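You operate a simulated robot arm through the tools that you are given. There is no shell and no other tool. Be economical: measure what you need, move in short steps, check, and stop when the job is done.

You run a simulated robot arm. Do the job below in one go: nothing can be reset, and whatever is moved stays where it is left.

Task
Switch the blue socket off, unplug it, then wipe the oil smear off the supply board.
Fine: free the collar, stand the blue mains plug in its holder, put the yellow pad back; the red socket stays off. What is to be rubbed or washed off counts as gone when no trace of it is left.

The check looks at the end state, three seconds after you hand in, the way a careful person would. Anything else that was tipped, shoved, dropped, spilled or broken makes it a failure.

Robot
A 6-joint arm with a two-finger gripper on a trunk, on a base that drives. Base frame: it is fixed to the floor where the robot stands at the start and does not move with it; the origin is under the middle of the robot, x ahead of it, y to its left, z up. Readings come in mm, degrees, newtons and seconds.
Its first joint turns from -166.0 to 166.0 degrees. Places, roughly: blue socket [900, 0, 1100]; blue socket collar [900, 0, 1100]; oil smear [1000, 100, 900]; red mains plug (5x5x14 cm) [1100, 200, 1100]; red socket collar [1100, 200, 1100]; switch of the blue socket [1000, 0, 1200]; switch of the red socket [1100, 200, 1200]. Payload 2.54 kg.
The TCP is the grasp point between the finger pads, 30 mm short of the fingertips. In the tool frame z runs along the fingers and y along their closing line. The gripper opens to 116 mm. The gripper's body begins 95 mm behind the TCP.
Orientation is that of the tool frame in the base frame, as a unit quaternion [w, x, y, z]. With the fingers straight down and closing along the base's y, the tool's x points along the base's -x, its y along +y and its z along -z.

Tools
- The arm moves only by the tool play_rows. Its argument "motion" is a list of rows, each an object of numbers (a shift or turn left out is 0, a gripper value left out holds the last): "dx", "dy", "dz": the shift along the tool's x, y, z in units of 250 mm (1.0 is 250 mm); "wx", "wy", "wz": the turn, a rotation vector about the tool's x, y, z in units of 180 degrees (1.0 is 180 degrees); "claw": the opening in per cent of the stroke, from 0 (shut) to 100 (fully open). In form: [{"dx": .., "dy": .., "dz": .., "wx": .., "wy": .., "wz": .., "claw": ..}, ...]. A call has 1 to 20 rows; each row is the pose to reach, as a shift and turn from the pose commanded when the call began, along the tool's axes at that moment. A call with a number of a shift or a turn outside -1 to 1 is refused whole. A row lasts 0.2 s, in which the tool goes at most 50 mm and 8.6 degrees; a call with a longer step from one row to the next is refused whole, and so is a gripper value outside its range. Where a pose cannot be reached the arm comes as near as it can. A force on the tool above 50 N (or 10 N above the force at the start of the call, whichever is more), or a blocked arm, ends the call early, and 0.2 s more pass. The fingers move at their own pace (about 72 mm/s each) and stop on an object; they squeeze with about 36 N. The grip force told is the motor's: it shows also when the fingers shut on nothing. Time passes only in rows, and 0.2 s behind the last, so rows that repeat a pose let the fingers close. The reply holds the time, the measured pose of the TCP, the force on the tool along the base axes, the opening and the grip force, in the units named above and with some noise, with the torque about the TCP (base axes, N m) and any sound that the robot's microphone picked up.
- Cameras (640 x 400 px; columns grow to the right, rows downward): "scene" is now at [-28.5, 140.5, 1453.5]; the picture's right is [-0.11, -0.99, 0.00], its down [-0.14, 0.01, -0.99] and it looks along [0.98, -0.10, -0.14] (base axes); focal length 272 px, centre (320, 200). "wrist" rides on the gripper at [69, -15, -122] in the tool frame; the picture's right is [0.21, 0.98, 0.00], its down [-0.83, 0.18, -0.53] and it looks along [-0.52, 0.11, 0.85] (tool axes); focal length 251 px, centre (320, 200).
- snapshot(camera): a new picture of that camera. No time passes.
- roll_base(legs): drives the robot by 1 to 6 legs, each [ahead, left, turn to the left] in mm, mm and degrees, along the robot's own axes; the way and the turn of a leg run together, so that a leg with both is an arc; at most 1500 mm and 180 degrees a leg. The arm and the cameras ride along, it lands a little off, and it stops where it bumps. It gives what a move gives.
- head_to(pan, tilt): turns the head with the scene camera to pan (to the left, within 120 degrees either way) and tilt (down, from -29 to 69), counted from straight ahead of the robot. It gives what a move gives.
- pixel_to_xyz(camera, pixels): for up to 12 pixels [column, row] of the newest picture of that camera ("zoom" is the newest enlarged one), the place [x, y, z] in the base frame of the surface seen there, good to about 2 mm. No time passes.
- zoom(camera, box): a new picture of the part [left, top, right, bottom] of that camera's present view, enlarged. No time passes.
- sign_off(): hands the job in; it is judged then, once.

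Go step by step. Measure first, check grasps and placings, and put right what went wrong. The budget is 80 turns and 52 pictures, counting those below and the enlarged ones. Unless the task says otherwise, let go and move clear before handing in, and close with one line.

The tools are called after "Request:" as a command line: name --argument value ..., lists and objects as JSON in quotes. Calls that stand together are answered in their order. play_rows: Moves the arm, as the interface text tells. Its arguments: {"type":"object","properties":{"motion":{"type":"array"}},"required":["motion"]} The other tools are called the same way: roll_base (legs) drives the base; head_to (pan, tilt) turns the head that bears the scene camera; snapshot (camera) takes a picture; pixel_to_xyz (camera, pixels) gives the place of the surface under pixels of a picture; zoom (camera, box) takes an enlarged picture of a part of a camera's view; sign_off () hands the job in.

At the start:

```text
t: 0.0
position: [621.3, 270.7, 1369.2]
tcp_rot: [0.001, 0.0, 1.0, 0.0]
contact_force: [0.4, 0.1, -0.9]
ft_torque: [0.01, 0.04, 0.01]
grip_width: 115.8
gripper_force: 0.1
robot x, y, heading: [0.4, -0.8, 0.2]
head pan, tilt: [-6.0, 8.0]
```

scene: 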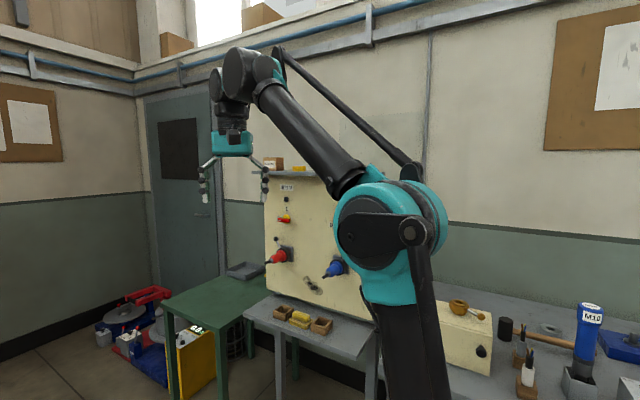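
wrist: 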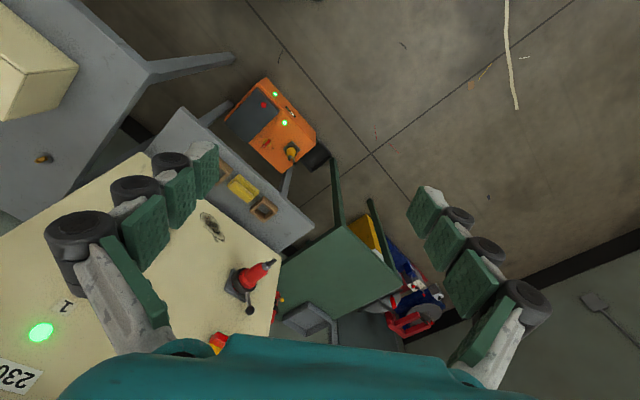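

The board with red and blue plugs is around (310,240) in the scene, partly behind the arm. I'll enlarge that part first.

Request:
zoom --camera "scene" --box '[230, 150, 400, 360]'

Request:
zoom --camera "wrist" --box '[0, 100, 360, 380]'

```text
1.90 times, centred on (315, 255) of scene
```

zoom: 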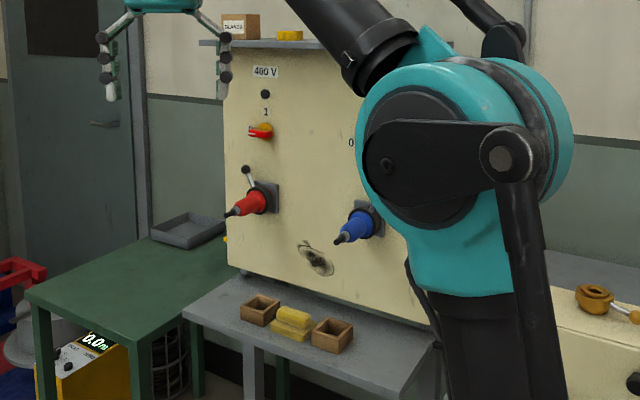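

```text
1.43 times, centred on (180, 240) of wrist
```

zoom: 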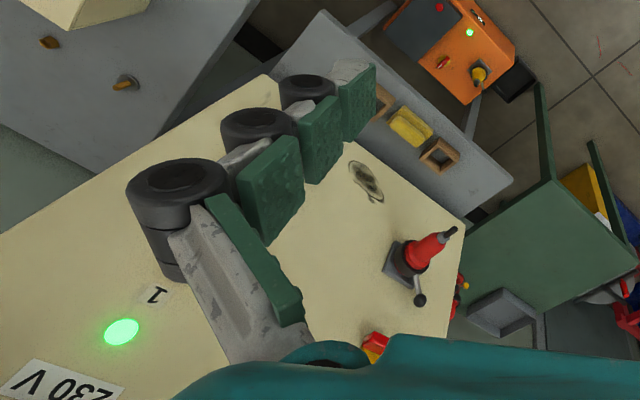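

Red plug at (278,256), blue at (335,268), smear at (312,284), boxes/pad at (300,318). The arm hides the blue switch; I'll measure what is visible.

Request:
pixel_to_xyz --camera "scene" --pixels '[[272, 200], [272, 285], [350, 290], [312, 284], [281, 256], [268, 260], [335, 268], [285, 310], [301, 316], [321, 324], [285, 219], [345, 345]]'

Request:
pixel_to_xyz --camera "wrist" --pixels '[[41, 332], [65, 305], [25, 378], [212, 228], [242, 188], [263, 209], [250, 308], [235, 285], [216, 342], [225, 170], [278, 262]]'

```text
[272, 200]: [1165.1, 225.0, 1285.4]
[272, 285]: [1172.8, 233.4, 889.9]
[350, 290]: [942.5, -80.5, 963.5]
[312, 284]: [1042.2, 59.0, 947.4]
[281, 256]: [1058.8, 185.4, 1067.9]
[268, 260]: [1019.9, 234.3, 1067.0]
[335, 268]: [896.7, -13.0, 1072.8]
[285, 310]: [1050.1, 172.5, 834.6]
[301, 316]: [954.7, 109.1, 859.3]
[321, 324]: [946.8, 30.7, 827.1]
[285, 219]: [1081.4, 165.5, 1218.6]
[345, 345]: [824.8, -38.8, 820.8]
```

```text
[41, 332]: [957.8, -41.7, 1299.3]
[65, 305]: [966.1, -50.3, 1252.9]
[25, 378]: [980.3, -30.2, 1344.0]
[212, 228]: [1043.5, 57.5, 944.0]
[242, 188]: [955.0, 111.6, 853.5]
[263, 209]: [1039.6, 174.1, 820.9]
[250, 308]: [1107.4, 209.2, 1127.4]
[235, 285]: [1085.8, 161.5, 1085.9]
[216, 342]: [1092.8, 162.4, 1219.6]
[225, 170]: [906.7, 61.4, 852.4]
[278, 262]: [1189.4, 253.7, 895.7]
```

The board is a vertical plane with normal about (-0.81, 0.59, 0), so the robot looks at it askew. Before driving to face it, I'll look at the floor on the left.

Request:
head_to --pan 20 --tilt 45

Request:
snapshot --camera "scene"

```text
t: 1.0
position: [620.3, 270.2, 1368.2]
tcp_rot: [0.001, 0.0, 1.0, 0.0]
contact_force: [-0.1, -0.4, -0.7]
ft_torque: [0.0, 0.01, 0.01]
grip_width: 116.0
gripper_force: 0.0
robot x, y, heading: [1.8, 0.6, 0.0]
head pan, tilt: [20.0, 45.0]
```

```text
47 pictures are left
```

scene: 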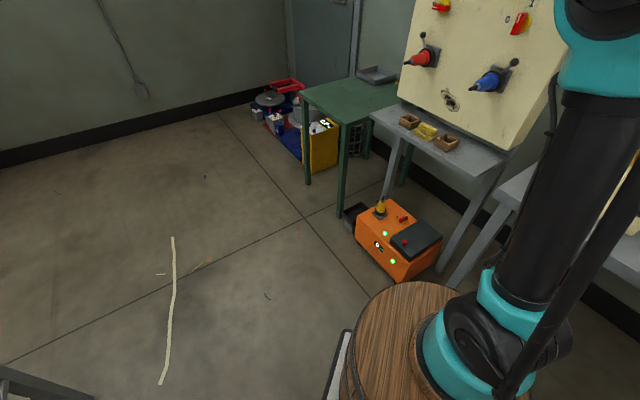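

Request:
pixel_to_xyz --camera "scene" --pixels '[[400, 280], [355, 235], [365, 265], [438, 250], [305, 185], [340, 228], [435, 272], [300, 300], [345, 340], [427, 131], [500, 145], [172, 300]]'

Request:
zoom --camera "scene" --box '[360, 0, 580, 180]'

```text
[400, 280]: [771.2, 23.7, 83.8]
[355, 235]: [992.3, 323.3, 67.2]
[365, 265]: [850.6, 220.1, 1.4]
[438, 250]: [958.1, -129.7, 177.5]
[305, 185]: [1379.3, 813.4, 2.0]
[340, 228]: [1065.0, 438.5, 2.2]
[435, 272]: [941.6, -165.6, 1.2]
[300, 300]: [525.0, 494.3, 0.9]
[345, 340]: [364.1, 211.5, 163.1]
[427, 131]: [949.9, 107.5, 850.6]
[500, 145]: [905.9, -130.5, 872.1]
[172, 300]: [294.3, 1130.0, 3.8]
```

```text
2.22 times, centred on (470, 90) of scene
```

zoom: 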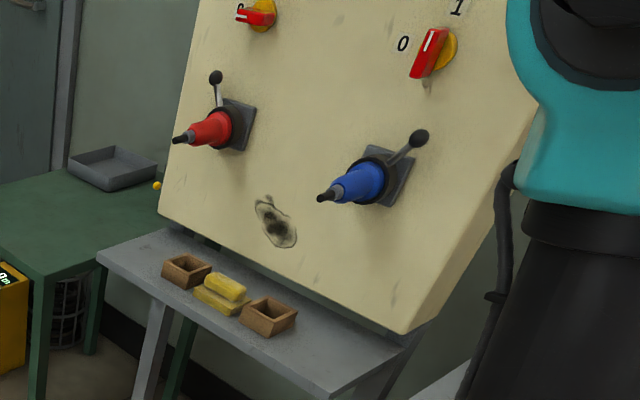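

The shelf shows two wooden boxes with yellow pads between them, and the floor ahead-left is clear (orange box nearest corner about (771,24)). I'll drive to about (400,500), heading -36°, to face the board.

Request:
roll_base --legs '[[0, 500, 0], [400, 0, 0], [0, 0, -36]]'

Request:
head_to --pan 0 --tilt 25

Request:
snapshot --camera "scene"

```text
t: 7.8
position: [1058.0, 360.1, 1367.0]
tcp_rot: [0.001, 0.307, 0.952, -0.001]
contact_force: [-0.1, 0.8, -0.7]
ft_torque: [-0.01, 0.0, 0.01]
grip_width: 115.8
gripper_force: 0.1
robot x, y, heading: [396.5, 501.9, -35.8]
head pan, tilt: [20.0, 45.0]
```

```text
t: 8.6
position: [1059.9, 360.4, 1369.2]
tcp_rot: [0.0, 0.306, 0.952, -0.001]
contact_force: [0.3, 0.3, 0.3]
ft_torque: [0.03, 0.03, 0.0]
grip_width: 116.1
gripper_force: 0.1
robot x, y, heading: [397.3, 501.3, -35.6]
head pan, tilt: [0.0, 25.0]
```

```text
45 pictures are left
```

scene: 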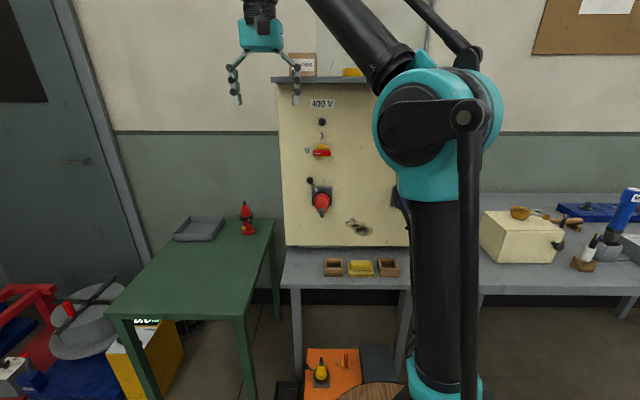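

The arm column again hides the blue socket (col ~410). I'll shift the robot 200 mm to its right so the board sits left in the view.

Request:
roll_base --legs '[[0, -200, 0]]'

Request:
zoom --camera "scene" --box '[140, 60, 460, 300]'

```text
t: 10.2
position: [942.8, 197.9, 1367.2]
tcp_rot: [0.0, 0.308, 0.951, -0.001]
contact_force: [-0.8, -0.4, 0.3]
ft_torque: [0.02, -0.01, -0.01]
grip_width: 116.0
gripper_force: 0.0
robot x, y, heading: [282.2, 343.2, -35.8]
head pan, tilt: [0.0, 25.0]
```

```text
1.67 times, centred on (300, 180) of scene
```

zoom: 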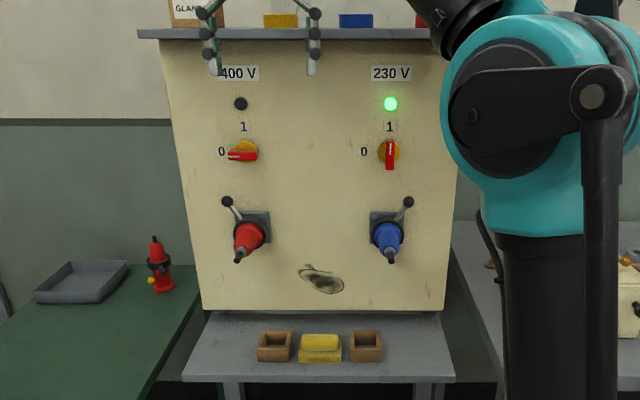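

Now everything is visible: 230 V lamp lit, blue switch at 1, collar levers with ball knobs. I'll enlarge the blue socket, the boxes and the top shelf for detail.

Request:
zoom --camera "scene" --box '[305, 130, 369, 200]'

Request:
zoom --camera "scene" --box '[250, 240, 390, 295]'

Request:
snapshot --camera "scene"

```text
5.71 times, centred on (337, 165) of scene
```

zoom: 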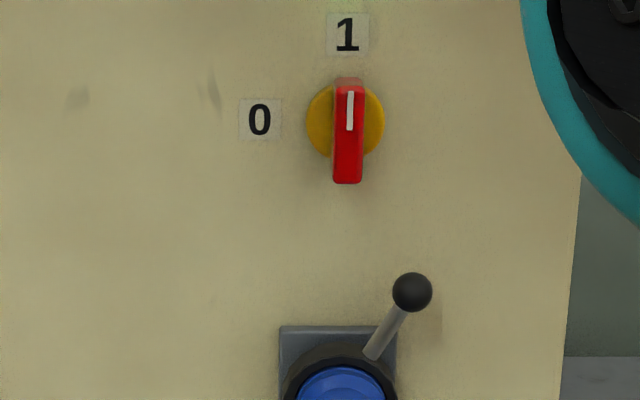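

```text
4.57 times, centred on (320, 268) of scene
```

zoom: 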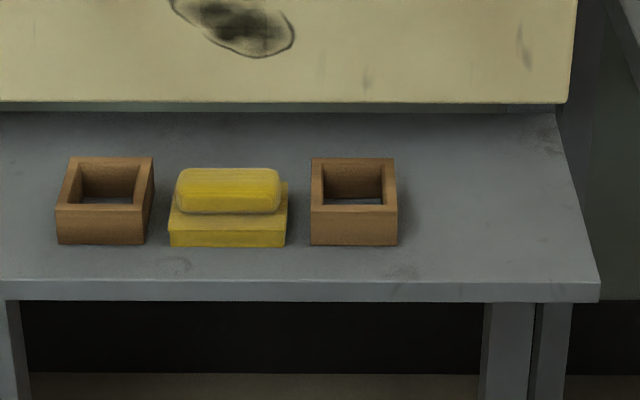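

```text
41 pictures are left
```

scene: 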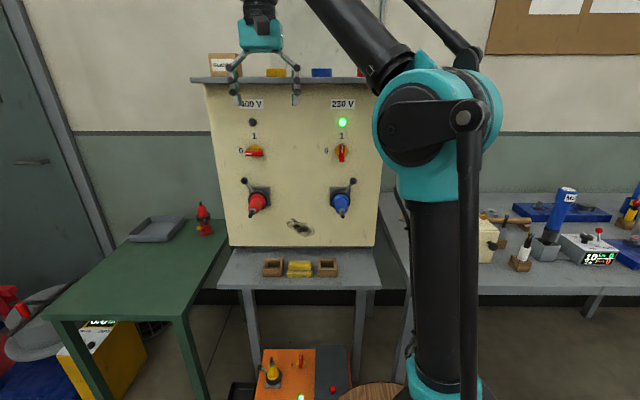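

The yellow pad sits on a yellow tray, with a wooden holder under each socket. I'll measure the blue switch, lever, plug, boxes, pad and smear.

Request:
pixel_to_xyz --camera "scene" --pixels '[[342, 145], [342, 153], [341, 160], [353, 181], [346, 190], [341, 196], [341, 206], [341, 212], [333, 192], [300, 227], [346, 152], [371, 236]]'

Request:
zoom --camera "scene" --box '[310, 170, 370, 220]'

Request:
zoom --camera "scene" --box '[250, 215, 350, 285]'

```text
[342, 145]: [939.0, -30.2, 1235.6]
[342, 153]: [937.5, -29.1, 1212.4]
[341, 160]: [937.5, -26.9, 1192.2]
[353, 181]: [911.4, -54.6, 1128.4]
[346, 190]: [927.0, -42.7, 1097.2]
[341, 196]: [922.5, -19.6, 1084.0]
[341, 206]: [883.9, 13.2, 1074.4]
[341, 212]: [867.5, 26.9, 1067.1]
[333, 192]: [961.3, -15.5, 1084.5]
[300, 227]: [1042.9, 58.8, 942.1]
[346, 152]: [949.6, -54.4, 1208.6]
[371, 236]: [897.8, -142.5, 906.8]
```

```text
8.00 times, centred on (340, 195) of scene
```

zoom: 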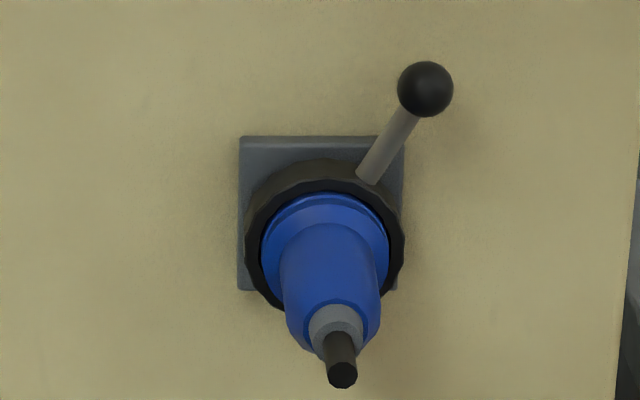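

```text
5.71 times, centred on (300, 250) of scene
```

zoom: 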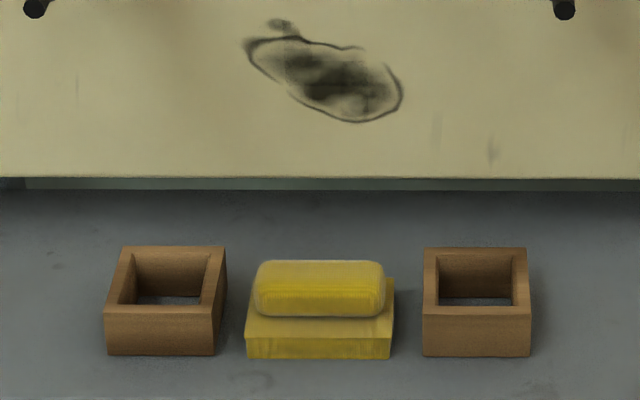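

Next, the smear's bounds, the right-hand box and the pad on its tray, from this enlarged picture.

Request:
pixel_to_xyz --camera "zoom" --pixels '[[242, 42], [402, 95], [280, 20], [350, 122], [270, 285], [375, 275], [320, 265], [320, 310], [428, 285], [527, 285], [437, 250], [525, 250]]'

Request:
pixel_to_xyz --camera "zoom" --pixels '[[475, 330], [475, 300], [255, 325], [385, 325], [320, 325], [320, 290], [390, 283], [475, 312], [430, 310], [525, 310], [475, 248], [320, 375]]'

```text
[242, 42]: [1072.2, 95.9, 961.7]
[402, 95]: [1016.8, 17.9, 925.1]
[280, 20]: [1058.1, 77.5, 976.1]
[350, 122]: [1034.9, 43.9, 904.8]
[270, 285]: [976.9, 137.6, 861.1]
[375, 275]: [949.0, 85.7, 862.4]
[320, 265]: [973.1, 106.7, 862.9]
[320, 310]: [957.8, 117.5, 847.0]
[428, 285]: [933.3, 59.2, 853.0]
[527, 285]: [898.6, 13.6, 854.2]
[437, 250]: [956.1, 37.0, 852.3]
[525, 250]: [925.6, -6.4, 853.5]
```

```text
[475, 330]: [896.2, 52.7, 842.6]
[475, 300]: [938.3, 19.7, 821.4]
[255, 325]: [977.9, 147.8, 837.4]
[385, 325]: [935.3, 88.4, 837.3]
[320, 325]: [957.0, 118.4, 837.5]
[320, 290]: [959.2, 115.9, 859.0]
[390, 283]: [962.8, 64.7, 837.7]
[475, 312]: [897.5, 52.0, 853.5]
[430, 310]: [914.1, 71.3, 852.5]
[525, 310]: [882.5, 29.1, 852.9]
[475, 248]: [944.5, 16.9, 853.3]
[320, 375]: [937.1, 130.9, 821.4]
```

Board frame: along-board u=(0.588,0.809), normal n=(-0.809,0.588). Switch handle centre is at u≈528.5, z≈1212, front at 34 mm off the board. I'll swing the tool level toward the board, stopping about 250 mm off it in front of the switch.

Request:
play_rows --motion '[{"dx": 0.03, "dy": -0.06, "dz": 0.05, "wy": -0.042, "claw": 50}, {"dx": 0.06, "dy": -0.12, "dz": 0.1, "wy": -0.083}, {"dx": 0.09, "dy": -0.18, "dz": 0.15, "wy": -0.125}, {"dx": 0.12, "dy": -0.25, "dz": 0.2, "wy": -0.167}, {"dx": 0.15, "dy": -0.31, "dz": 0.26, "wy": -0.208}, {"dx": 0.18, "dy": -0.37, "dz": 0.31, "wy": -0.25}, {"dx": 0.21, "dy": -0.43, "dz": 0.36, "wy": -0.292}, {"dx": 0.24, "dy": -0.5, "dz": 0.41, "wy": -0.333}, {"dx": 0.27, "dy": -0.56, "dz": 0.46, "wy": -0.375}, {"dx": 0.3, "dy": -0.62, "dz": 0.52, "wy": -0.417}, {"dx": 0.33, "dy": -0.68, "dz": 0.57, "wy": -0.458}, {"dx": 0.35, "dy": -0.744, "dz": 0.62, "wy": -0.5}, {"dx": 0.35, "dy": -0.744, "dz": 0.62, "wy": -0.5}]'

Request:
snapshot --camera "wrist"

Request:
snapshot --camera "scene"

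```text
t: 13.0
position: [764.1, 96.5, 1213.6]
tcp_rot: [0.674, 0.218, 0.671, -0.219]
contact_force: [0.5, 0.3, -0.2]
ft_torque: [0.01, 0.0, -0.01]
grip_width: 57.7
gripper_force: 0.1
robot x, y, heading: [283.4, 342.6, -35.9]
head pan, tilt: [0.0, 25.0]
```

```text
38 pictures are left
```

wrist: 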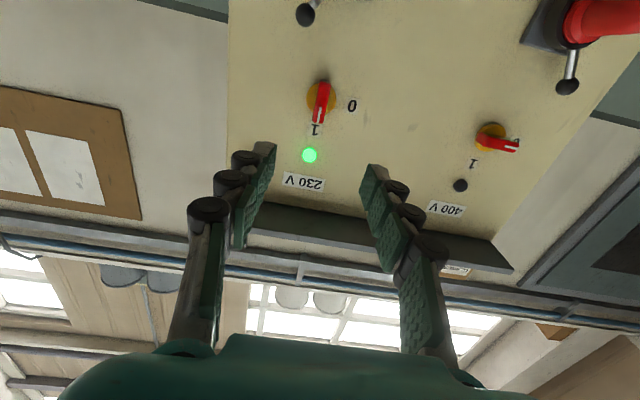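

```text
37 pictures are left
```

scene: 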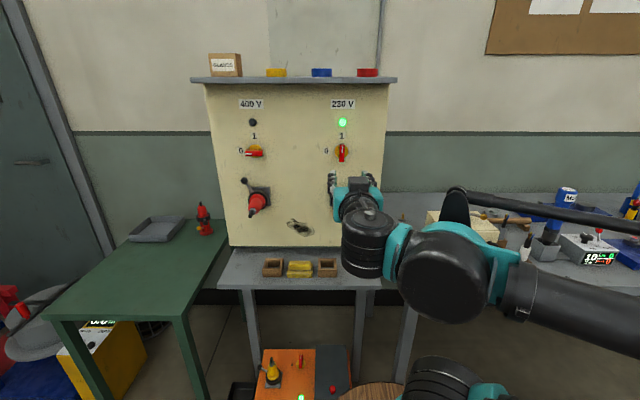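

The tool is level in front of the switch at u≈527, 248 mm off. I'll measure the handle from the wrist view ((320,102) area) to refine its centre.

Request:
pixel_to_xyz --camera "wrist" --pixels '[[323, 87], [316, 120], [320, 103], [315, 103], [325, 103], [310, 98], [334, 98], [322, 84]]'

Request:
zoom --camera "wrist" --box '[270, 60, 370, 140]'

```text
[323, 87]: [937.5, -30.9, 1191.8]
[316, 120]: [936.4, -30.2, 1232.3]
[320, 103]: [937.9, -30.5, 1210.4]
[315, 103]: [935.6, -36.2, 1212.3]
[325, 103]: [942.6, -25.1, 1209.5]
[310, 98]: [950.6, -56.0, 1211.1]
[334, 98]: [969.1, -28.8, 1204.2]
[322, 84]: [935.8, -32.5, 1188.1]
```

```text
5.00 times, centred on (320, 100) of wrist
```

zoom: 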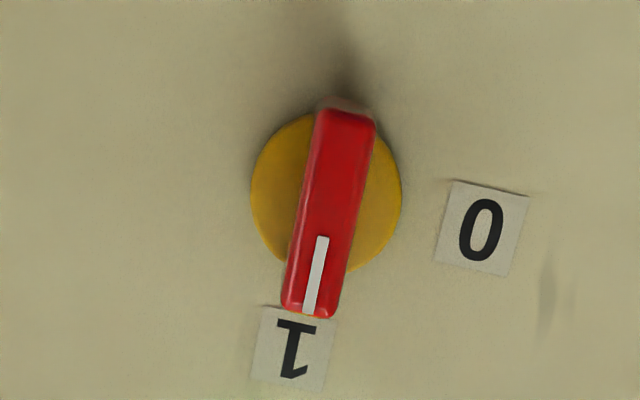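

Handle centre u≈527, z≈1211.5, front at 33.5 mm off. I'll advance until the fingertips are at about 17 mm off the board, then close on the handle.

Request:
play_rows --motion '[{"dx": 0.004, "dz": 0.18, "claw": 40}, {"dx": 0.008, "dz": 0.36}, {"dx": 0.008, "dz": 0.54}, {"dx": 0.008, "dz": 0.7}, {"dx": 0.008, "dz": 0.806}, {"dx": 0.008, "dz": 0.806}, {"dx": 0.008, "dz": 0.806, "claw": 0}, {"dx": 0.008, "dz": 0.806}, {"dx": 0.008, "dz": 0.806}, {"dx": 0.008, "dz": 0.806}]'

Request:
snapshot --camera "wrist"

```text
t: 15.2
position: [928.5, -20.7, 1210.8]
tcp_rot: [0.673, 0.218, 0.673, -0.218]
contact_force: [9.2, 4.9, 0.0]
ft_torque: [-0.03, -0.12, 0.29]
grip_width: 15.4
gripper_force: 41.6
robot x, y, heading: [280.6, 340.9, -35.9]
head pan, tilt: [0.0, 25.0]
```

```text
35 pictures are left
```

wrist: 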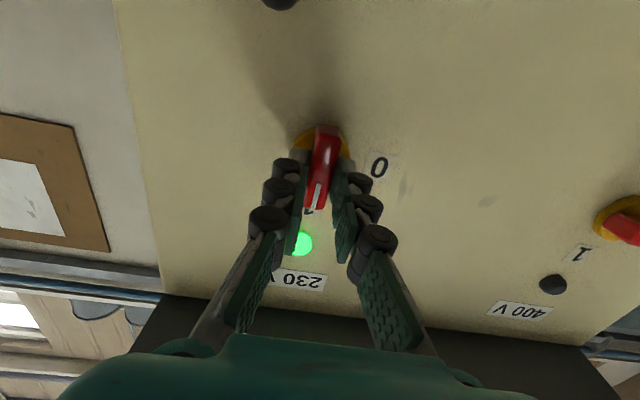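

The handle is gripped (15.4 mm). I'll turn it 90° counter-clockwise as seen from the front, toward "0".

Request:
play_rows --motion '[{"dy": 0.006, "wz": -0.045}, {"dy": 0.008, "wz": -0.09}, {"dy": 0.008, "wz": -0.135}, {"dy": 0.008, "wz": -0.18}, {"dy": 0.008, "wz": -0.225}, {"dy": 0.008, "wz": -0.27}, {"dy": 0.008, "wz": -0.315}, {"dy": 0.008, "wz": -0.36}, {"dy": 0.008, "wz": -0.405}, {"dy": 0.008, "wz": -0.45}, {"dy": 0.008, "wz": -0.495}, {"dy": 0.008, "wz": -0.5}]'

Request:
snapshot --camera "wrist"

```text
t: 17.8
position: [927.8, -18.2, 1210.3]
tcp_rot: [0.321, -0.323, 0.63, -0.629]
contact_force: [-0.2, -0.9, -30.0]
ft_torque: [0.52, 0.6, 0.19]
grip_width: 15.5
gripper_force: 41.2
robot x, y, heading: [279.1, 343.4, -35.9]
head pan, tilt: [0.0, 25.0]
```

```text
34 pictures are left
```

wrist: 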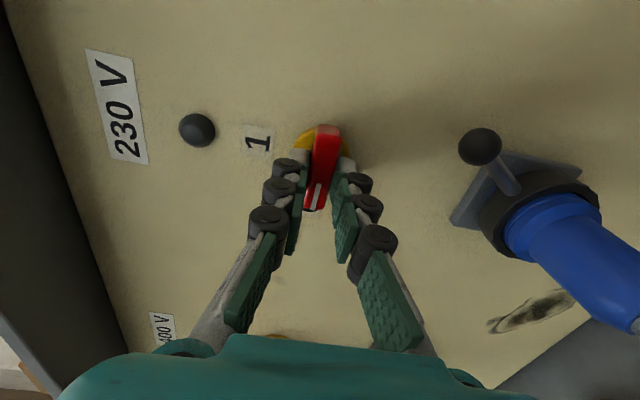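

The lamp is dark and the pointer is at 0. I'll release, back off and study the collar.

Request:
play_rows --motion '[{"claw": 35}, {"claw": 35}, {"claw": 35}, {"dz": -0.15}, {"dz": -0.3}, {"dz": -0.45}, {"dz": -0.6}, {"dz": -0.7}]'

Request:
snapshot --camera "wrist"

```text
t: 19.6
position: [784.8, 84.9, 1212.4]
tcp_rot: [-0.321, 0.321, -0.629, 0.631]
contact_force: [-0.4, -0.5, -0.5]
ft_torque: [-0.02, 0.02, 0.02]
grip_width: 40.6
gripper_force: 0.1
robot x, y, heading: [280.4, 342.4, -36.2]
head pan, tilt: [0.0, 25.0]
```

```text
33 pictures are left
```

wrist: 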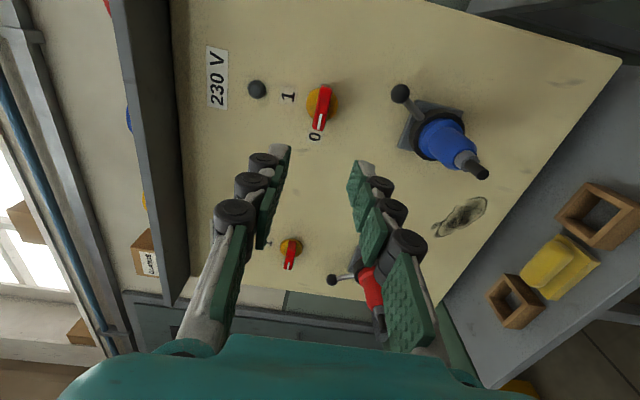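

Request:
zoom --camera "wrist" --box '[370, 60, 510, 200]'

Request:
pixel_to_xyz --camera "wrist" --pixels '[[400, 93], [410, 104], [418, 115], [442, 112], [452, 132], [440, 150], [462, 160], [475, 170], [484, 173], [420, 138], [414, 120], [455, 160]]'

```text
2.86 times, centred on (440, 130) of wrist
```

zoom: 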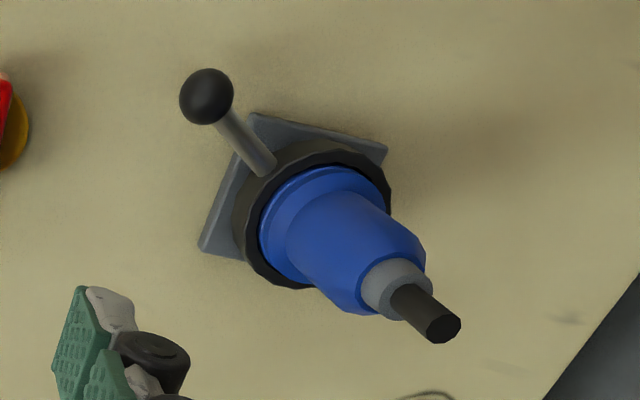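

```text
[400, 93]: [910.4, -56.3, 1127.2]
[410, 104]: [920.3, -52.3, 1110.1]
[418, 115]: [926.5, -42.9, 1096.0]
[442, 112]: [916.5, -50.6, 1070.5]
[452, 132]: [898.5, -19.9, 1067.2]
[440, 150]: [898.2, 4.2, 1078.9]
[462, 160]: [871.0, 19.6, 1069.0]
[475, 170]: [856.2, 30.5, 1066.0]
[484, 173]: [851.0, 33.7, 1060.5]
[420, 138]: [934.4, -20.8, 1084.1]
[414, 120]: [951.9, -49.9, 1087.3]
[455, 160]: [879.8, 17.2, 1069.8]
```

Lever ball centre works out at u≈490.6, z≈1124, 31 mm off the board; plug axis at u≈527, z≈1060. I'll align the gripper with the lever (camera side outward) and move to 150 mm in front of the ball.

Request:
play_rows --motion '[{"dx": 0.02, "dy": 0.044, "dz": 0.04, "wz": -0.042, "claw": 38}, {"dx": 0.04, "dy": 0.088, "dz": 0.08, "wz": -0.084}, {"dx": 0.06, "dy": 0.132, "dz": 0.12, "wz": -0.126}, {"dx": 0.08, "dy": 0.176, "dz": 0.16, "wz": -0.168}, {"dx": 0.1, "dy": 0.22, "dz": 0.2, "wz": -0.21}, {"dx": 0.12, "dy": 0.265, "dz": 0.24, "wz": -0.252}, {"dx": 0.14, "dy": 0.31, "dz": 0.27, "wz": -0.294}, {"dx": 0.158, "dy": 0.354, "dz": 0.3, "wz": -0.336}, {"dx": 0.158, "dy": 0.354, "dz": 0.3, "wz": -0.336}]'

Request:
snapshot --camera "wrist"

```text
t: 21.6
position: [824.4, 9.4, 1122.1]
tcp_rot: [0.04, 0.595, -0.381, 0.707]
contact_force: [0.4, -0.1, 0.2]
ft_torque: [0.0, -0.01, 0.01]
grip_width: 44.2
gripper_force: 0.0
robot x, y, heading: [283.6, 344.4, -35.8]
head pan, tilt: [0.0, 25.0]
```

```text
31 pictures are left
```

wrist: 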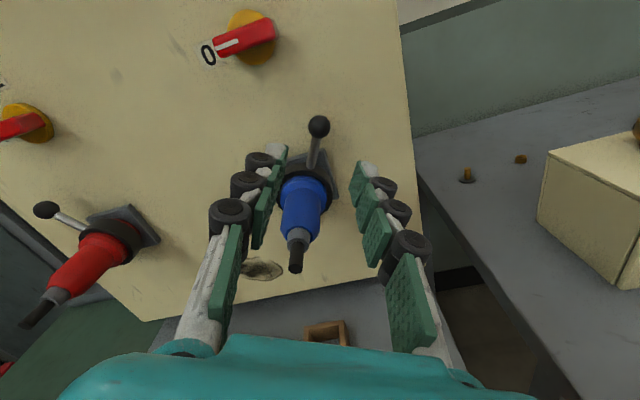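

Aligned: the ball (318,126) lies between the fingers. I'll advance 108 mm and close on it.

Request:
play_rows --motion '[{"dx": 0.01, "dz": 0.15}, {"dx": 0.01, "dz": 0.3}, {"dx": 0.01, "dz": 0.43}, {"dx": 0.01, "dz": 0.43}, {"dx": 0.01, "dz": 0.43, "claw": 0}, {"dx": 0.01, "dz": 0.43}, {"dx": 0.01, "dz": 0.43}]'

Request:
snapshot --camera "wrist"

```text
t: 23.2
position: [910.1, -54.8, 1125.0]
tcp_rot: [0.039, 0.595, -0.381, 0.706]
contact_force: [12.5, 4.3, 16.3]
ft_torque: [0.06, -0.2, 0.2]
grip_width: 19.8
gripper_force: 44.4
robot x, y, heading: [282.2, 339.7, -35.8]
head pan, tilt: [0.0, 25.0]
```

```text
30 pictures are left
```

wrist: 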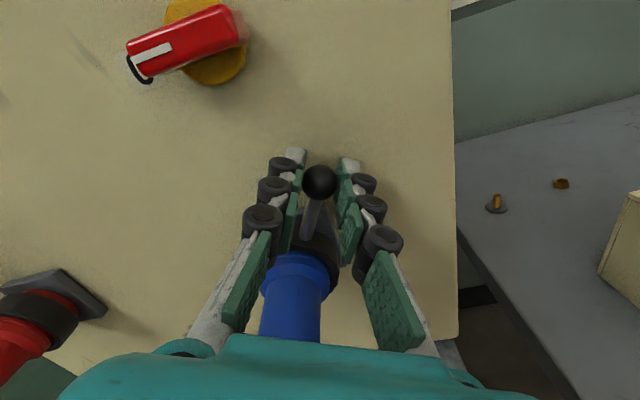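

The ball is held (19.8 mm). I'll try a small 10° turn counter-clockwise along the arc (r≈74) and read the force.

Request:
play_rows --motion '[{"dx": -0.0011, "dy": -0.0257, "wz": -0.028}, {"dx": -0.0045, "dy": -0.0511, "wz": -0.056}, {"dx": -0.0045, "dy": -0.0511, "wz": -0.056}]'

```text
t: 24.0
position: [915.2, -46.9, 1129.3]
tcp_rot: [0.102, 0.626, -0.328, 0.7]
contact_force: [-5.4, 3.1, -3.0]
ft_torque: [-0.07, 0.01, -0.04]
grip_width: 20.3
gripper_force: 44.6
robot x, y, heading: [279.3, 339.0, -36.1]
head pan, tilt: [0.0, 25.0]
```

It moves freely, so this direction works. I'll carry on along the arc to about 60° in total, watching force and sound.

Request:
play_rows --motion '[{"dx": -0.0022, "dy": -0.0358, "wz": -0.039}, {"dx": -0.0087, "dy": -0.0711, "wz": -0.078}, {"dx": -0.0195, "dy": -0.1054, "wz": -0.117}, {"dx": -0.0344, "dy": -0.138, "wz": -0.156}, {"dx": -0.0532, "dy": -0.1686, "wz": -0.194}, {"dx": -0.0755, "dy": -0.1967, "wz": -0.233}, {"dx": -0.1011, "dy": -0.2219, "wz": -0.272}]'

Request:
snapshot --camera "wrist"

```text
t: 25.6
position: [952.5, 2.3, 1126.1]
tcp_rot: [0.382, 0.706, -0.037, 0.595]
contact_force: [19.7, 6.2, 28.6]
ft_torque: [-0.21, -0.4, 0.26]
grip_width: 19.9
gripper_force: 45.2
robot x, y, heading: [284.5, 343.0, -36.4]
head pan, tilt: [0.0, 25.0]
```

```text
29 pictures are left
```

wrist: 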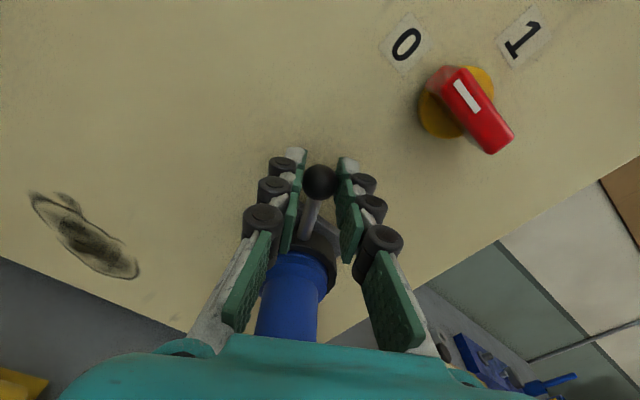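

About 58° turned; the force is mostly radial (radius error), with no tangential stop yet. I'll go a few degrees more with a slightly larger radius to feel for a stop.

Request:
play_rows --motion '[{"dx": 0.012}, {"dx": 0.01, "dy": -0.0257, "wz": -0.028}, {"dx": 0.006, "dy": -0.0511, "wz": -0.056}, {"dx": 0.006, "dy": -0.0511, "wz": -0.056}]'

```text
t: 26.4
position: [955.1, 7.2, 1123.2]
tcp_rot: [0.436, 0.705, 0.016, 0.559]
contact_force: [-11.6, -6.3, 24.1]
ft_torque: [-0.26, -0.14, -0.19]
grip_width: 20.1
gripper_force: 44.9
robot x, y, heading: [278.1, 342.9, -36.0]
head pan, tilt: [0.0, 25.0]
stopped in row 4: the force on the tool passed its limit at 57 N (the readings are from after the stop); the commanded pose is now the measured one
```

A stop was met after about 62°, so the collar is now at its other end. I'll release and back off, then look.

Request:
play_rows --motion '[{"claw": 38}, {"claw": 38}, {"claw": 38}, {"dz": -0.15}, {"dz": -0.3}, {"dz": -0.45}, {"dz": -0.6}, {"dz": -0.75}, {"dz": -0.9}, {"dz": -0.9}]'

Request:
zoom --camera "scene" --box '[230, 130, 370, 230]'

Request:
snapshot --camera "wrist"

```text
t: 28.6
position: [775.1, 138.8, 1121.3]
tcp_rot: [0.434, 0.706, 0.018, 0.56]
contact_force: [0.1, 0.1, -0.3]
ft_torque: [0.0, 0.02, 0.01]
grip_width: 44.0
gripper_force: 0.0
robot x, y, heading: [284.4, 341.8, -36.1]
head pan, tilt: [0.0, 25.0]
```

```text
4.00 times, centred on (300, 180) of scene
```

zoom: 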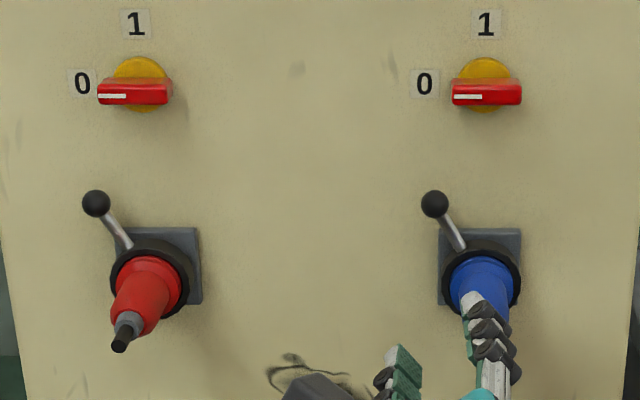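

```text
27 pictures are left
```

wrist: 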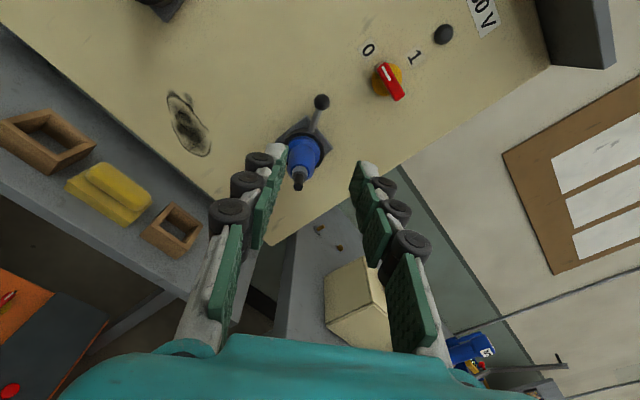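

Both levers now match and both pointers read 0. Next I'll unwind the wrist to the plain orientation (closing along the board), arriving in front of the plug axis (u 527, z 1060).

Request:
play_rows --motion '[{"dx": -0.02, "dz": 0.01, "wz": 0.0467}, {"dx": -0.04, "dz": 0.02, "wz": 0.0934}, {"dx": -0.06, "dz": 0.03, "wz": 0.14}, {"dx": -0.08, "dz": 0.04, "wz": 0.1868}, {"dx": -0.1, "dz": 0.05, "wz": 0.2335}, {"dx": -0.12, "dz": 0.06, "wz": 0.28}, {"dx": -0.14, "dz": 0.07, "wz": 0.3269}, {"dx": -0.16, "dy": -0.01, "dz": 0.08, "wz": 0.3736}, {"dx": -0.18, "dy": -0.01, "dz": 0.09, "wz": 0.42}, {"dx": -0.2, "dy": -0.01, "dz": 0.1, "wz": 0.467}, {"dx": -0.22, "dy": -0.02, "dz": 0.11, "wz": 0.5137}, {"dx": -0.24, "dy": -0.02, "dz": 0.12, "wz": 0.56}, {"dx": -0.26, "dy": -0.027, "dz": 0.13, "wz": 0.607}, {"dx": -0.28, "dy": -0.027, "dz": 0.138, "wz": 0.6538}, {"dx": -0.293, "dy": -0.027, "dz": 0.138, "wz": 0.7}]'

Request:
play_rows --motion '[{"wz": 0.043, "claw": 55}, {"wz": 0.086}, {"wz": 0.129}, {"wz": 0.172}, {"wz": 0.215}, {"wz": 0.258}, {"wz": 0.301}, {"wz": 0.344}, {"wz": 0.387}, {"wz": 0.43}, {"wz": 0.473}, {"wz": 0.517}, {"wz": 0.517}]'

Request:
snapshot --camera "wrist"

```text
t: 31.8
position: [778.9, 87.8, 1061.6]
tcp_rot: [-0.302, 0.336, -0.621, 0.64]
contact_force: [0.5, 0.3, -0.3]
ft_torque: [-0.01, 0.02, 0.0]
grip_width: 44.2
gripper_force: 0.1
robot x, y, heading: [282.0, 343.1, -35.9]
head pan, tilt: [0.0, 25.0]
```

```text
t: 34.6
position: [779.1, 87.3, 1061.1]
tcp_rot: [0.673, 0.219, 0.671, -0.221]
contact_force: [-0.4, 0.8, 0.0]
ft_torque: [0.01, 0.02, 0.0]
grip_width: 63.7
gripper_force: 0.0
robot x, y, heading: [279.5, 341.0, -35.9]
head pan, tilt: [0.0, 25.0]
```

```text
26 pictures are left
```

wrist: 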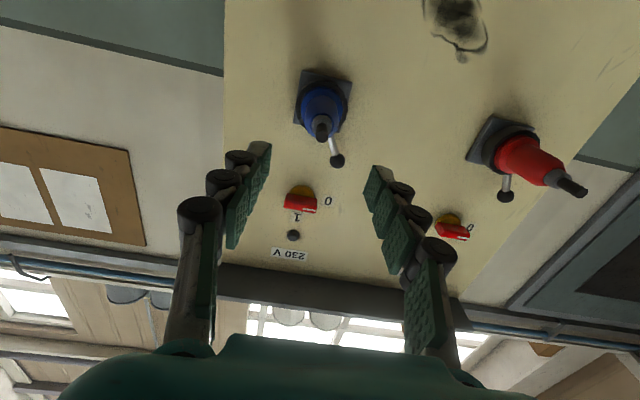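

In front of the plug. I'll measure the cable end (322,135) and body sides to centre the grip.

Request:
pixel_to_xyz --camera "wrist" --pixels '[[322, 135], [320, 122], [307, 108], [345, 108], [303, 100], [348, 98], [325, 92], [322, 113]]'

Request:
zoom --camera "wrist" --box '[280, 60, 370, 170]'

```text
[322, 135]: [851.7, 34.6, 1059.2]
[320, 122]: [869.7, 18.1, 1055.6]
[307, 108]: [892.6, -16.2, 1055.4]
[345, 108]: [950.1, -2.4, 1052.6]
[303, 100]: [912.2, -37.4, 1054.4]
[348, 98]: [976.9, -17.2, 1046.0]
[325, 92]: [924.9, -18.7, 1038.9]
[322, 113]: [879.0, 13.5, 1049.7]
```

```text
3.64 times, centred on (325, 115) of wrist
```

zoom: 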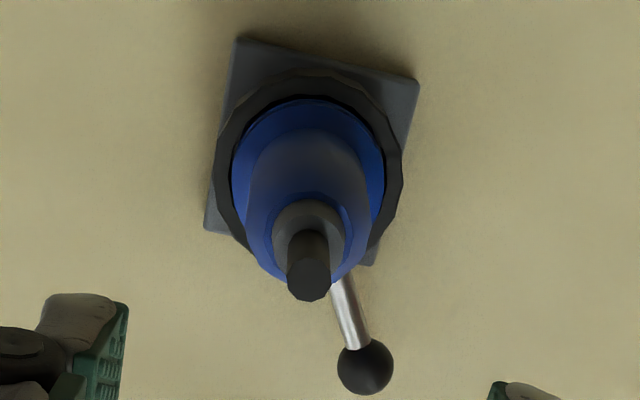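

The plug axis is at u≈528.6, z≈1060, matching the TCP. I'll advance to 85 mm off the board and grip the blue body.

Request:
play_rows --motion '[{"dz": 0.15}, {"dx": 0.004, "dz": 0.3}, {"dx": 0.004, "dz": 0.45}, {"dx": 0.004, "dz": 0.584}, {"dx": 0.004, "dz": 0.584}, {"dx": 0.004, "dz": 0.584, "claw": 0}, {"dx": 0.004, "dz": 0.584}, {"dx": 0.004, "dz": 0.584}]'

```text
t: 36.4
position: [896.1, 2.1, 1057.3]
tcp_rot: [0.672, 0.22, 0.671, -0.223]
contact_force: [0.4, 0.1, -1.0]
ft_torque: [0.03, 0.08, -0.01]
grip_width: 35.2
gripper_force: 36.6
robot x, y, heading: [282.8, 340.2, -36.1]
head pan, tilt: [0.0, 25.0]
```

The plug is gripped at 35 mm. I'll pull straight back in small steps.

Request:
play_rows --motion '[{"dz": -0.03}, {"dz": -0.06}, {"dz": -0.1}, {"dz": -0.14}, {"dz": -0.2}, {"dz": -0.3}, {"dz": -0.4}, {"dz": -0.5}, {"dz": -0.6}, {"dz": -0.6}]'

Request:
zoom --camera "scene" --box '[230, 130, 430, 290]'

Request:
snapshot --camera "wrist"

```text
t: 38.6
position: [776.0, 91.1, 1058.1]
tcp_rot: [0.673, 0.219, 0.671, -0.222]
contact_force: [-0.6, 1.0, -0.6]
ft_torque: [0.04, 0.01, 0.0]
grip_width: 35.1
gripper_force: 35.6
robot x, y, heading: [281.2, 342.2, -36.0]
head pan, tilt: [0.0, 25.0]
```

```text
2.50 times, centred on (330, 210) of scene
```

zoom: 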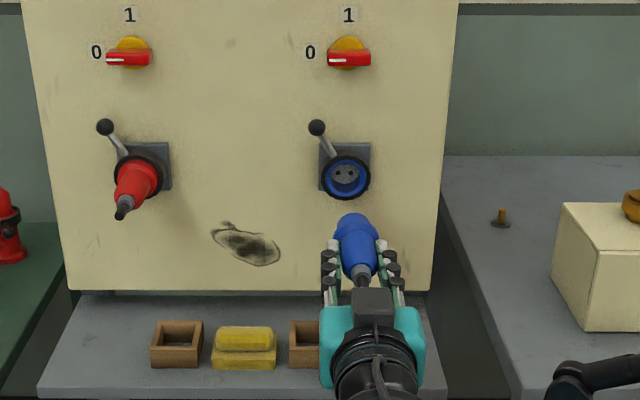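

```text
23 pictures are left
```

wrist: 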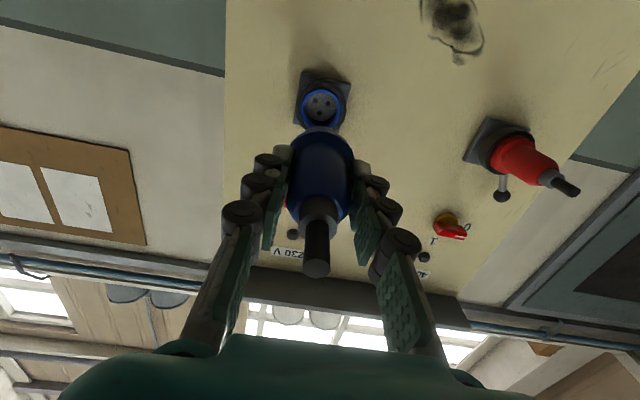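

The plug is out and held. I'll measure its front end and diameter so I can set the standing height.

Request:
pixel_to_xyz --camera "zoom" --pixels '[[355, 216], [355, 222], [340, 224], [372, 224], [355, 235], [364, 275], [345, 176]]'

Request:
pixel_to_xyz --camera "wrist" --pixels '[[316, 270], [320, 129], [320, 136], [320, 150], [300, 132], [340, 132]]'

Request:
zoom --camera "scene" --box '[325, 205, 365, 245]'

```text
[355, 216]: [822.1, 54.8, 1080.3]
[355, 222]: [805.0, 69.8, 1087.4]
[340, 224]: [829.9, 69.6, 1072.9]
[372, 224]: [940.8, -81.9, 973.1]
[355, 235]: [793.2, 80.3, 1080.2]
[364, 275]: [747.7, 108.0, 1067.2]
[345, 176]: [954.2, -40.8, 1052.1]
```

```text
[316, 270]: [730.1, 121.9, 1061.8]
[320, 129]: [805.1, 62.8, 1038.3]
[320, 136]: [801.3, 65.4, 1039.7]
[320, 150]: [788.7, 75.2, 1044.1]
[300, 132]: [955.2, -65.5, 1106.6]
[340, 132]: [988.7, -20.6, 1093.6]
```

```text
10.00 times, centred on (345, 225) of scene
```

zoom: 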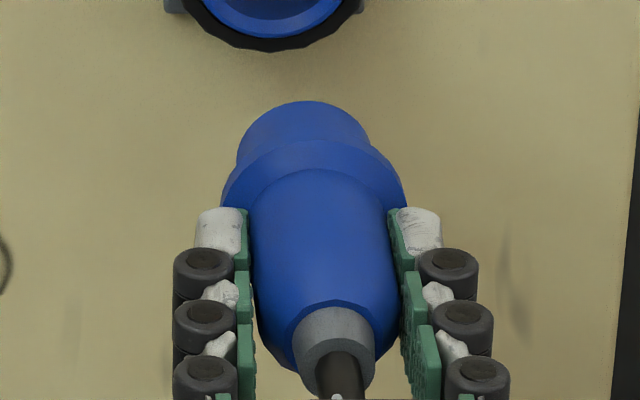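

Request:
pixel_to_xyz --camera "zoom" --pixels '[[303, 104], [303, 108], [303, 115], [303, 130], [303, 145], [303, 160], [303, 175], [245, 150], [362, 140], [226, 195], [400, 190]]'

```text
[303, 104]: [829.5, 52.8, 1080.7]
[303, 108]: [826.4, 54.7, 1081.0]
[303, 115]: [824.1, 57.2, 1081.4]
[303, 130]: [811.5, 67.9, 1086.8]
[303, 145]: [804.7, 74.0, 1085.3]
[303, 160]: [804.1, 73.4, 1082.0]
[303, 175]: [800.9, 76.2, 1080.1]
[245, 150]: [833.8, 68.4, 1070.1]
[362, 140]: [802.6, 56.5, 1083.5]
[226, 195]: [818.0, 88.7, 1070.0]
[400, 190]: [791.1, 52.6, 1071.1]
```

Nose diameter ≈42 mm with a ≈52 mm flange; total front reach from TCP is 68–85 mm. I'll turn the tool to point down, raised and well off the board, before aiming at the right-hand holder.

Request:
play_rows --motion '[{"dx": -0.02, "dy": 0.013, "wy": 0.042}, {"dx": -0.04, "dy": 0.027, "wy": 0.083}, {"dx": -0.06, "dy": 0.04, "wy": 0.125}, {"dx": -0.08, "dy": 0.053, "wy": 0.167}, {"dx": -0.1, "dy": 0.067, "wy": 0.208}, {"dx": -0.12, "dy": 0.08, "wy": 0.25}, {"dx": -0.14, "dy": 0.093, "wy": 0.292}, {"dx": -0.16, "dy": 0.107, "wy": 0.333}, {"dx": -0.18, "dy": 0.12, "wy": 0.375}, {"dx": -0.2, "dy": 0.133, "wy": 0.417}, {"dx": -0.2, "dy": 0.147, "wy": 0.458}, {"dx": -0.2, "dy": 0.16, "wy": 0.5}, {"dx": -0.2, "dy": 0.16, "wy": 0.5}]'

Request:
snapshot --camera "wrist"

Request:
zoom --camera "scene" --box '[230, 150, 410, 290]'

```text
t: 41.4
position: [801.1, 120.9, 1110.3]
tcp_rot: [0.0, 0.312, 0.95, -0.002]
contact_force: [-0.5, 0.8, -1.8]
ft_torque: [-0.03, 0.04, 0.03]
grip_width: 35.1
gripper_force: 35.9
robot x, y, heading: [281.7, 345.4, -35.8]
head pan, tilt: [0.0, 25.0]
```

```text
21 pictures are left
```

wrist: 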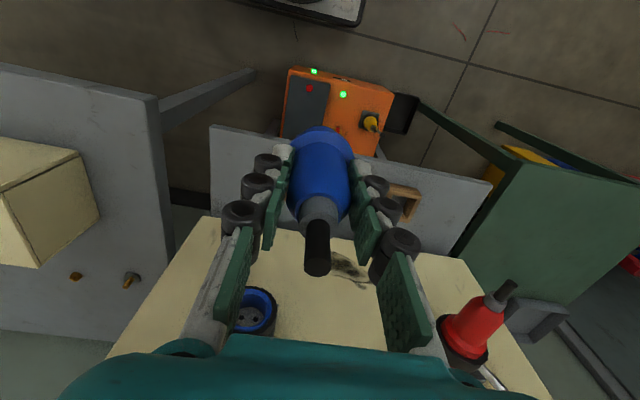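

```text
2.86 times, centred on (320, 220) of scene
```

zoom: 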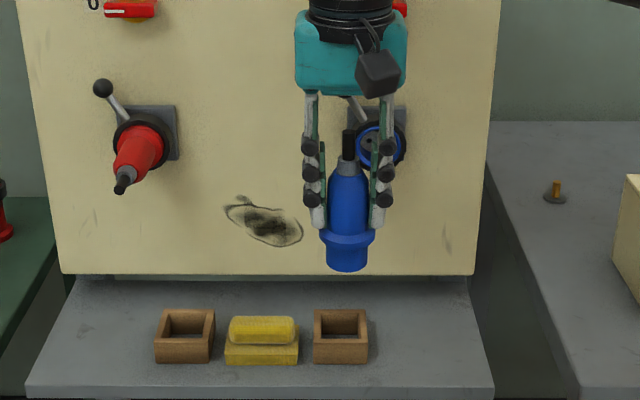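

The scene camera sees both plug and holder clearly. I'll zoom tightly on both for precise centring.

Request:
zoom --camera "scene" --box '[300, 220, 370, 284]'

```text
6.25 times, centred on (335, 252) of scene
```

zoom: 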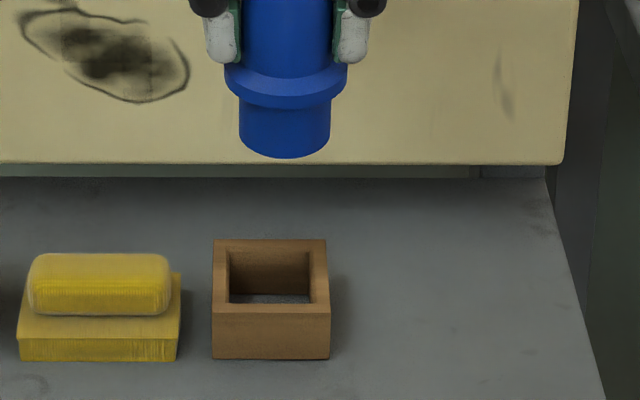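

Request:
pixel_to_xyz --camera "zoom" --pixels '[[215, 280], [227, 280], [313, 280], [326, 280], [270, 242], [270, 248], [270, 306], [270, 311], [285, 145], [285, 105], [242, 125], [327, 125]]'

Request:
pixel_to_xyz --camera "zoom" --pixels '[[285, 152], [285, 30], [240, 90], [333, 90], [285, 92], [285, 80], [221, 295], [319, 295], [270, 300], [225, 250], [318, 250]]'

```text
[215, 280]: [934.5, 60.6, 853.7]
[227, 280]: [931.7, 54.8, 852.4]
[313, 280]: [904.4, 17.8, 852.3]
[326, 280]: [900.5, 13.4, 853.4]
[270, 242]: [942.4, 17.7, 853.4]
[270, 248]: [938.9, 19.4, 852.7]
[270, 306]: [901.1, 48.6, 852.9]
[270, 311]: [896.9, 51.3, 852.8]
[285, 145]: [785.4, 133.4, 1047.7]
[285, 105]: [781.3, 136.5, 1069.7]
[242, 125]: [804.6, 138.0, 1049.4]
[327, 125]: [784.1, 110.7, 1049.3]
```

```text
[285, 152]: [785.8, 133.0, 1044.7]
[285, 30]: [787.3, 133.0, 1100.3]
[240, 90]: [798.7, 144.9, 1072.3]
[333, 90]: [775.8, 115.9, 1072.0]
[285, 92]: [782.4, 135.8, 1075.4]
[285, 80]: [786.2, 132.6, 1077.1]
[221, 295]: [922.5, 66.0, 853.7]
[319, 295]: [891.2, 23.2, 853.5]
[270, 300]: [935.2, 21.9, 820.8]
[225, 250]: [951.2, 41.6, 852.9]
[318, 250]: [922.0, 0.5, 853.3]
```

Holder hole centre u≈569.3, 86 mm off the board (46 mm hole), plug axis coincides with the TCP, and the flange is 40 mm below it. Before going in near the board I'll check the wrist's bulk against the lever and switch.

Request:
snapshot --camera "scene"

```text
18 pictures are left
```

scene: 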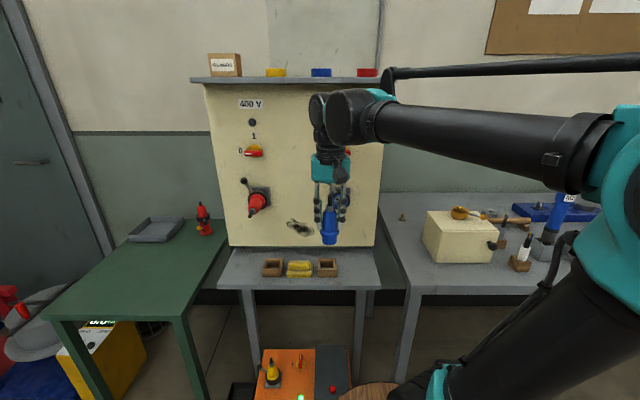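

Request:
pixel_to_xyz --camera "scene" --pixels '[[318, 97], [318, 115], [312, 108], [327, 96], [340, 93], [350, 118], [370, 115], [328, 145], [318, 135], [340, 150], [328, 170], [339, 172]]'

```text
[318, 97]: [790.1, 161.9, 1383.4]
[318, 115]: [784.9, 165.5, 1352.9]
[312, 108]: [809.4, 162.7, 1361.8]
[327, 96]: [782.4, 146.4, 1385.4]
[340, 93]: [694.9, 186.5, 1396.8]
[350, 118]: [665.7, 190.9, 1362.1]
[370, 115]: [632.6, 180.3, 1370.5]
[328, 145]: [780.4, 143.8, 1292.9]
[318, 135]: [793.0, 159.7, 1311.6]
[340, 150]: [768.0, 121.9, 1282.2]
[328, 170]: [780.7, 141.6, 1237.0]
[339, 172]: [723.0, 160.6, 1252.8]
```

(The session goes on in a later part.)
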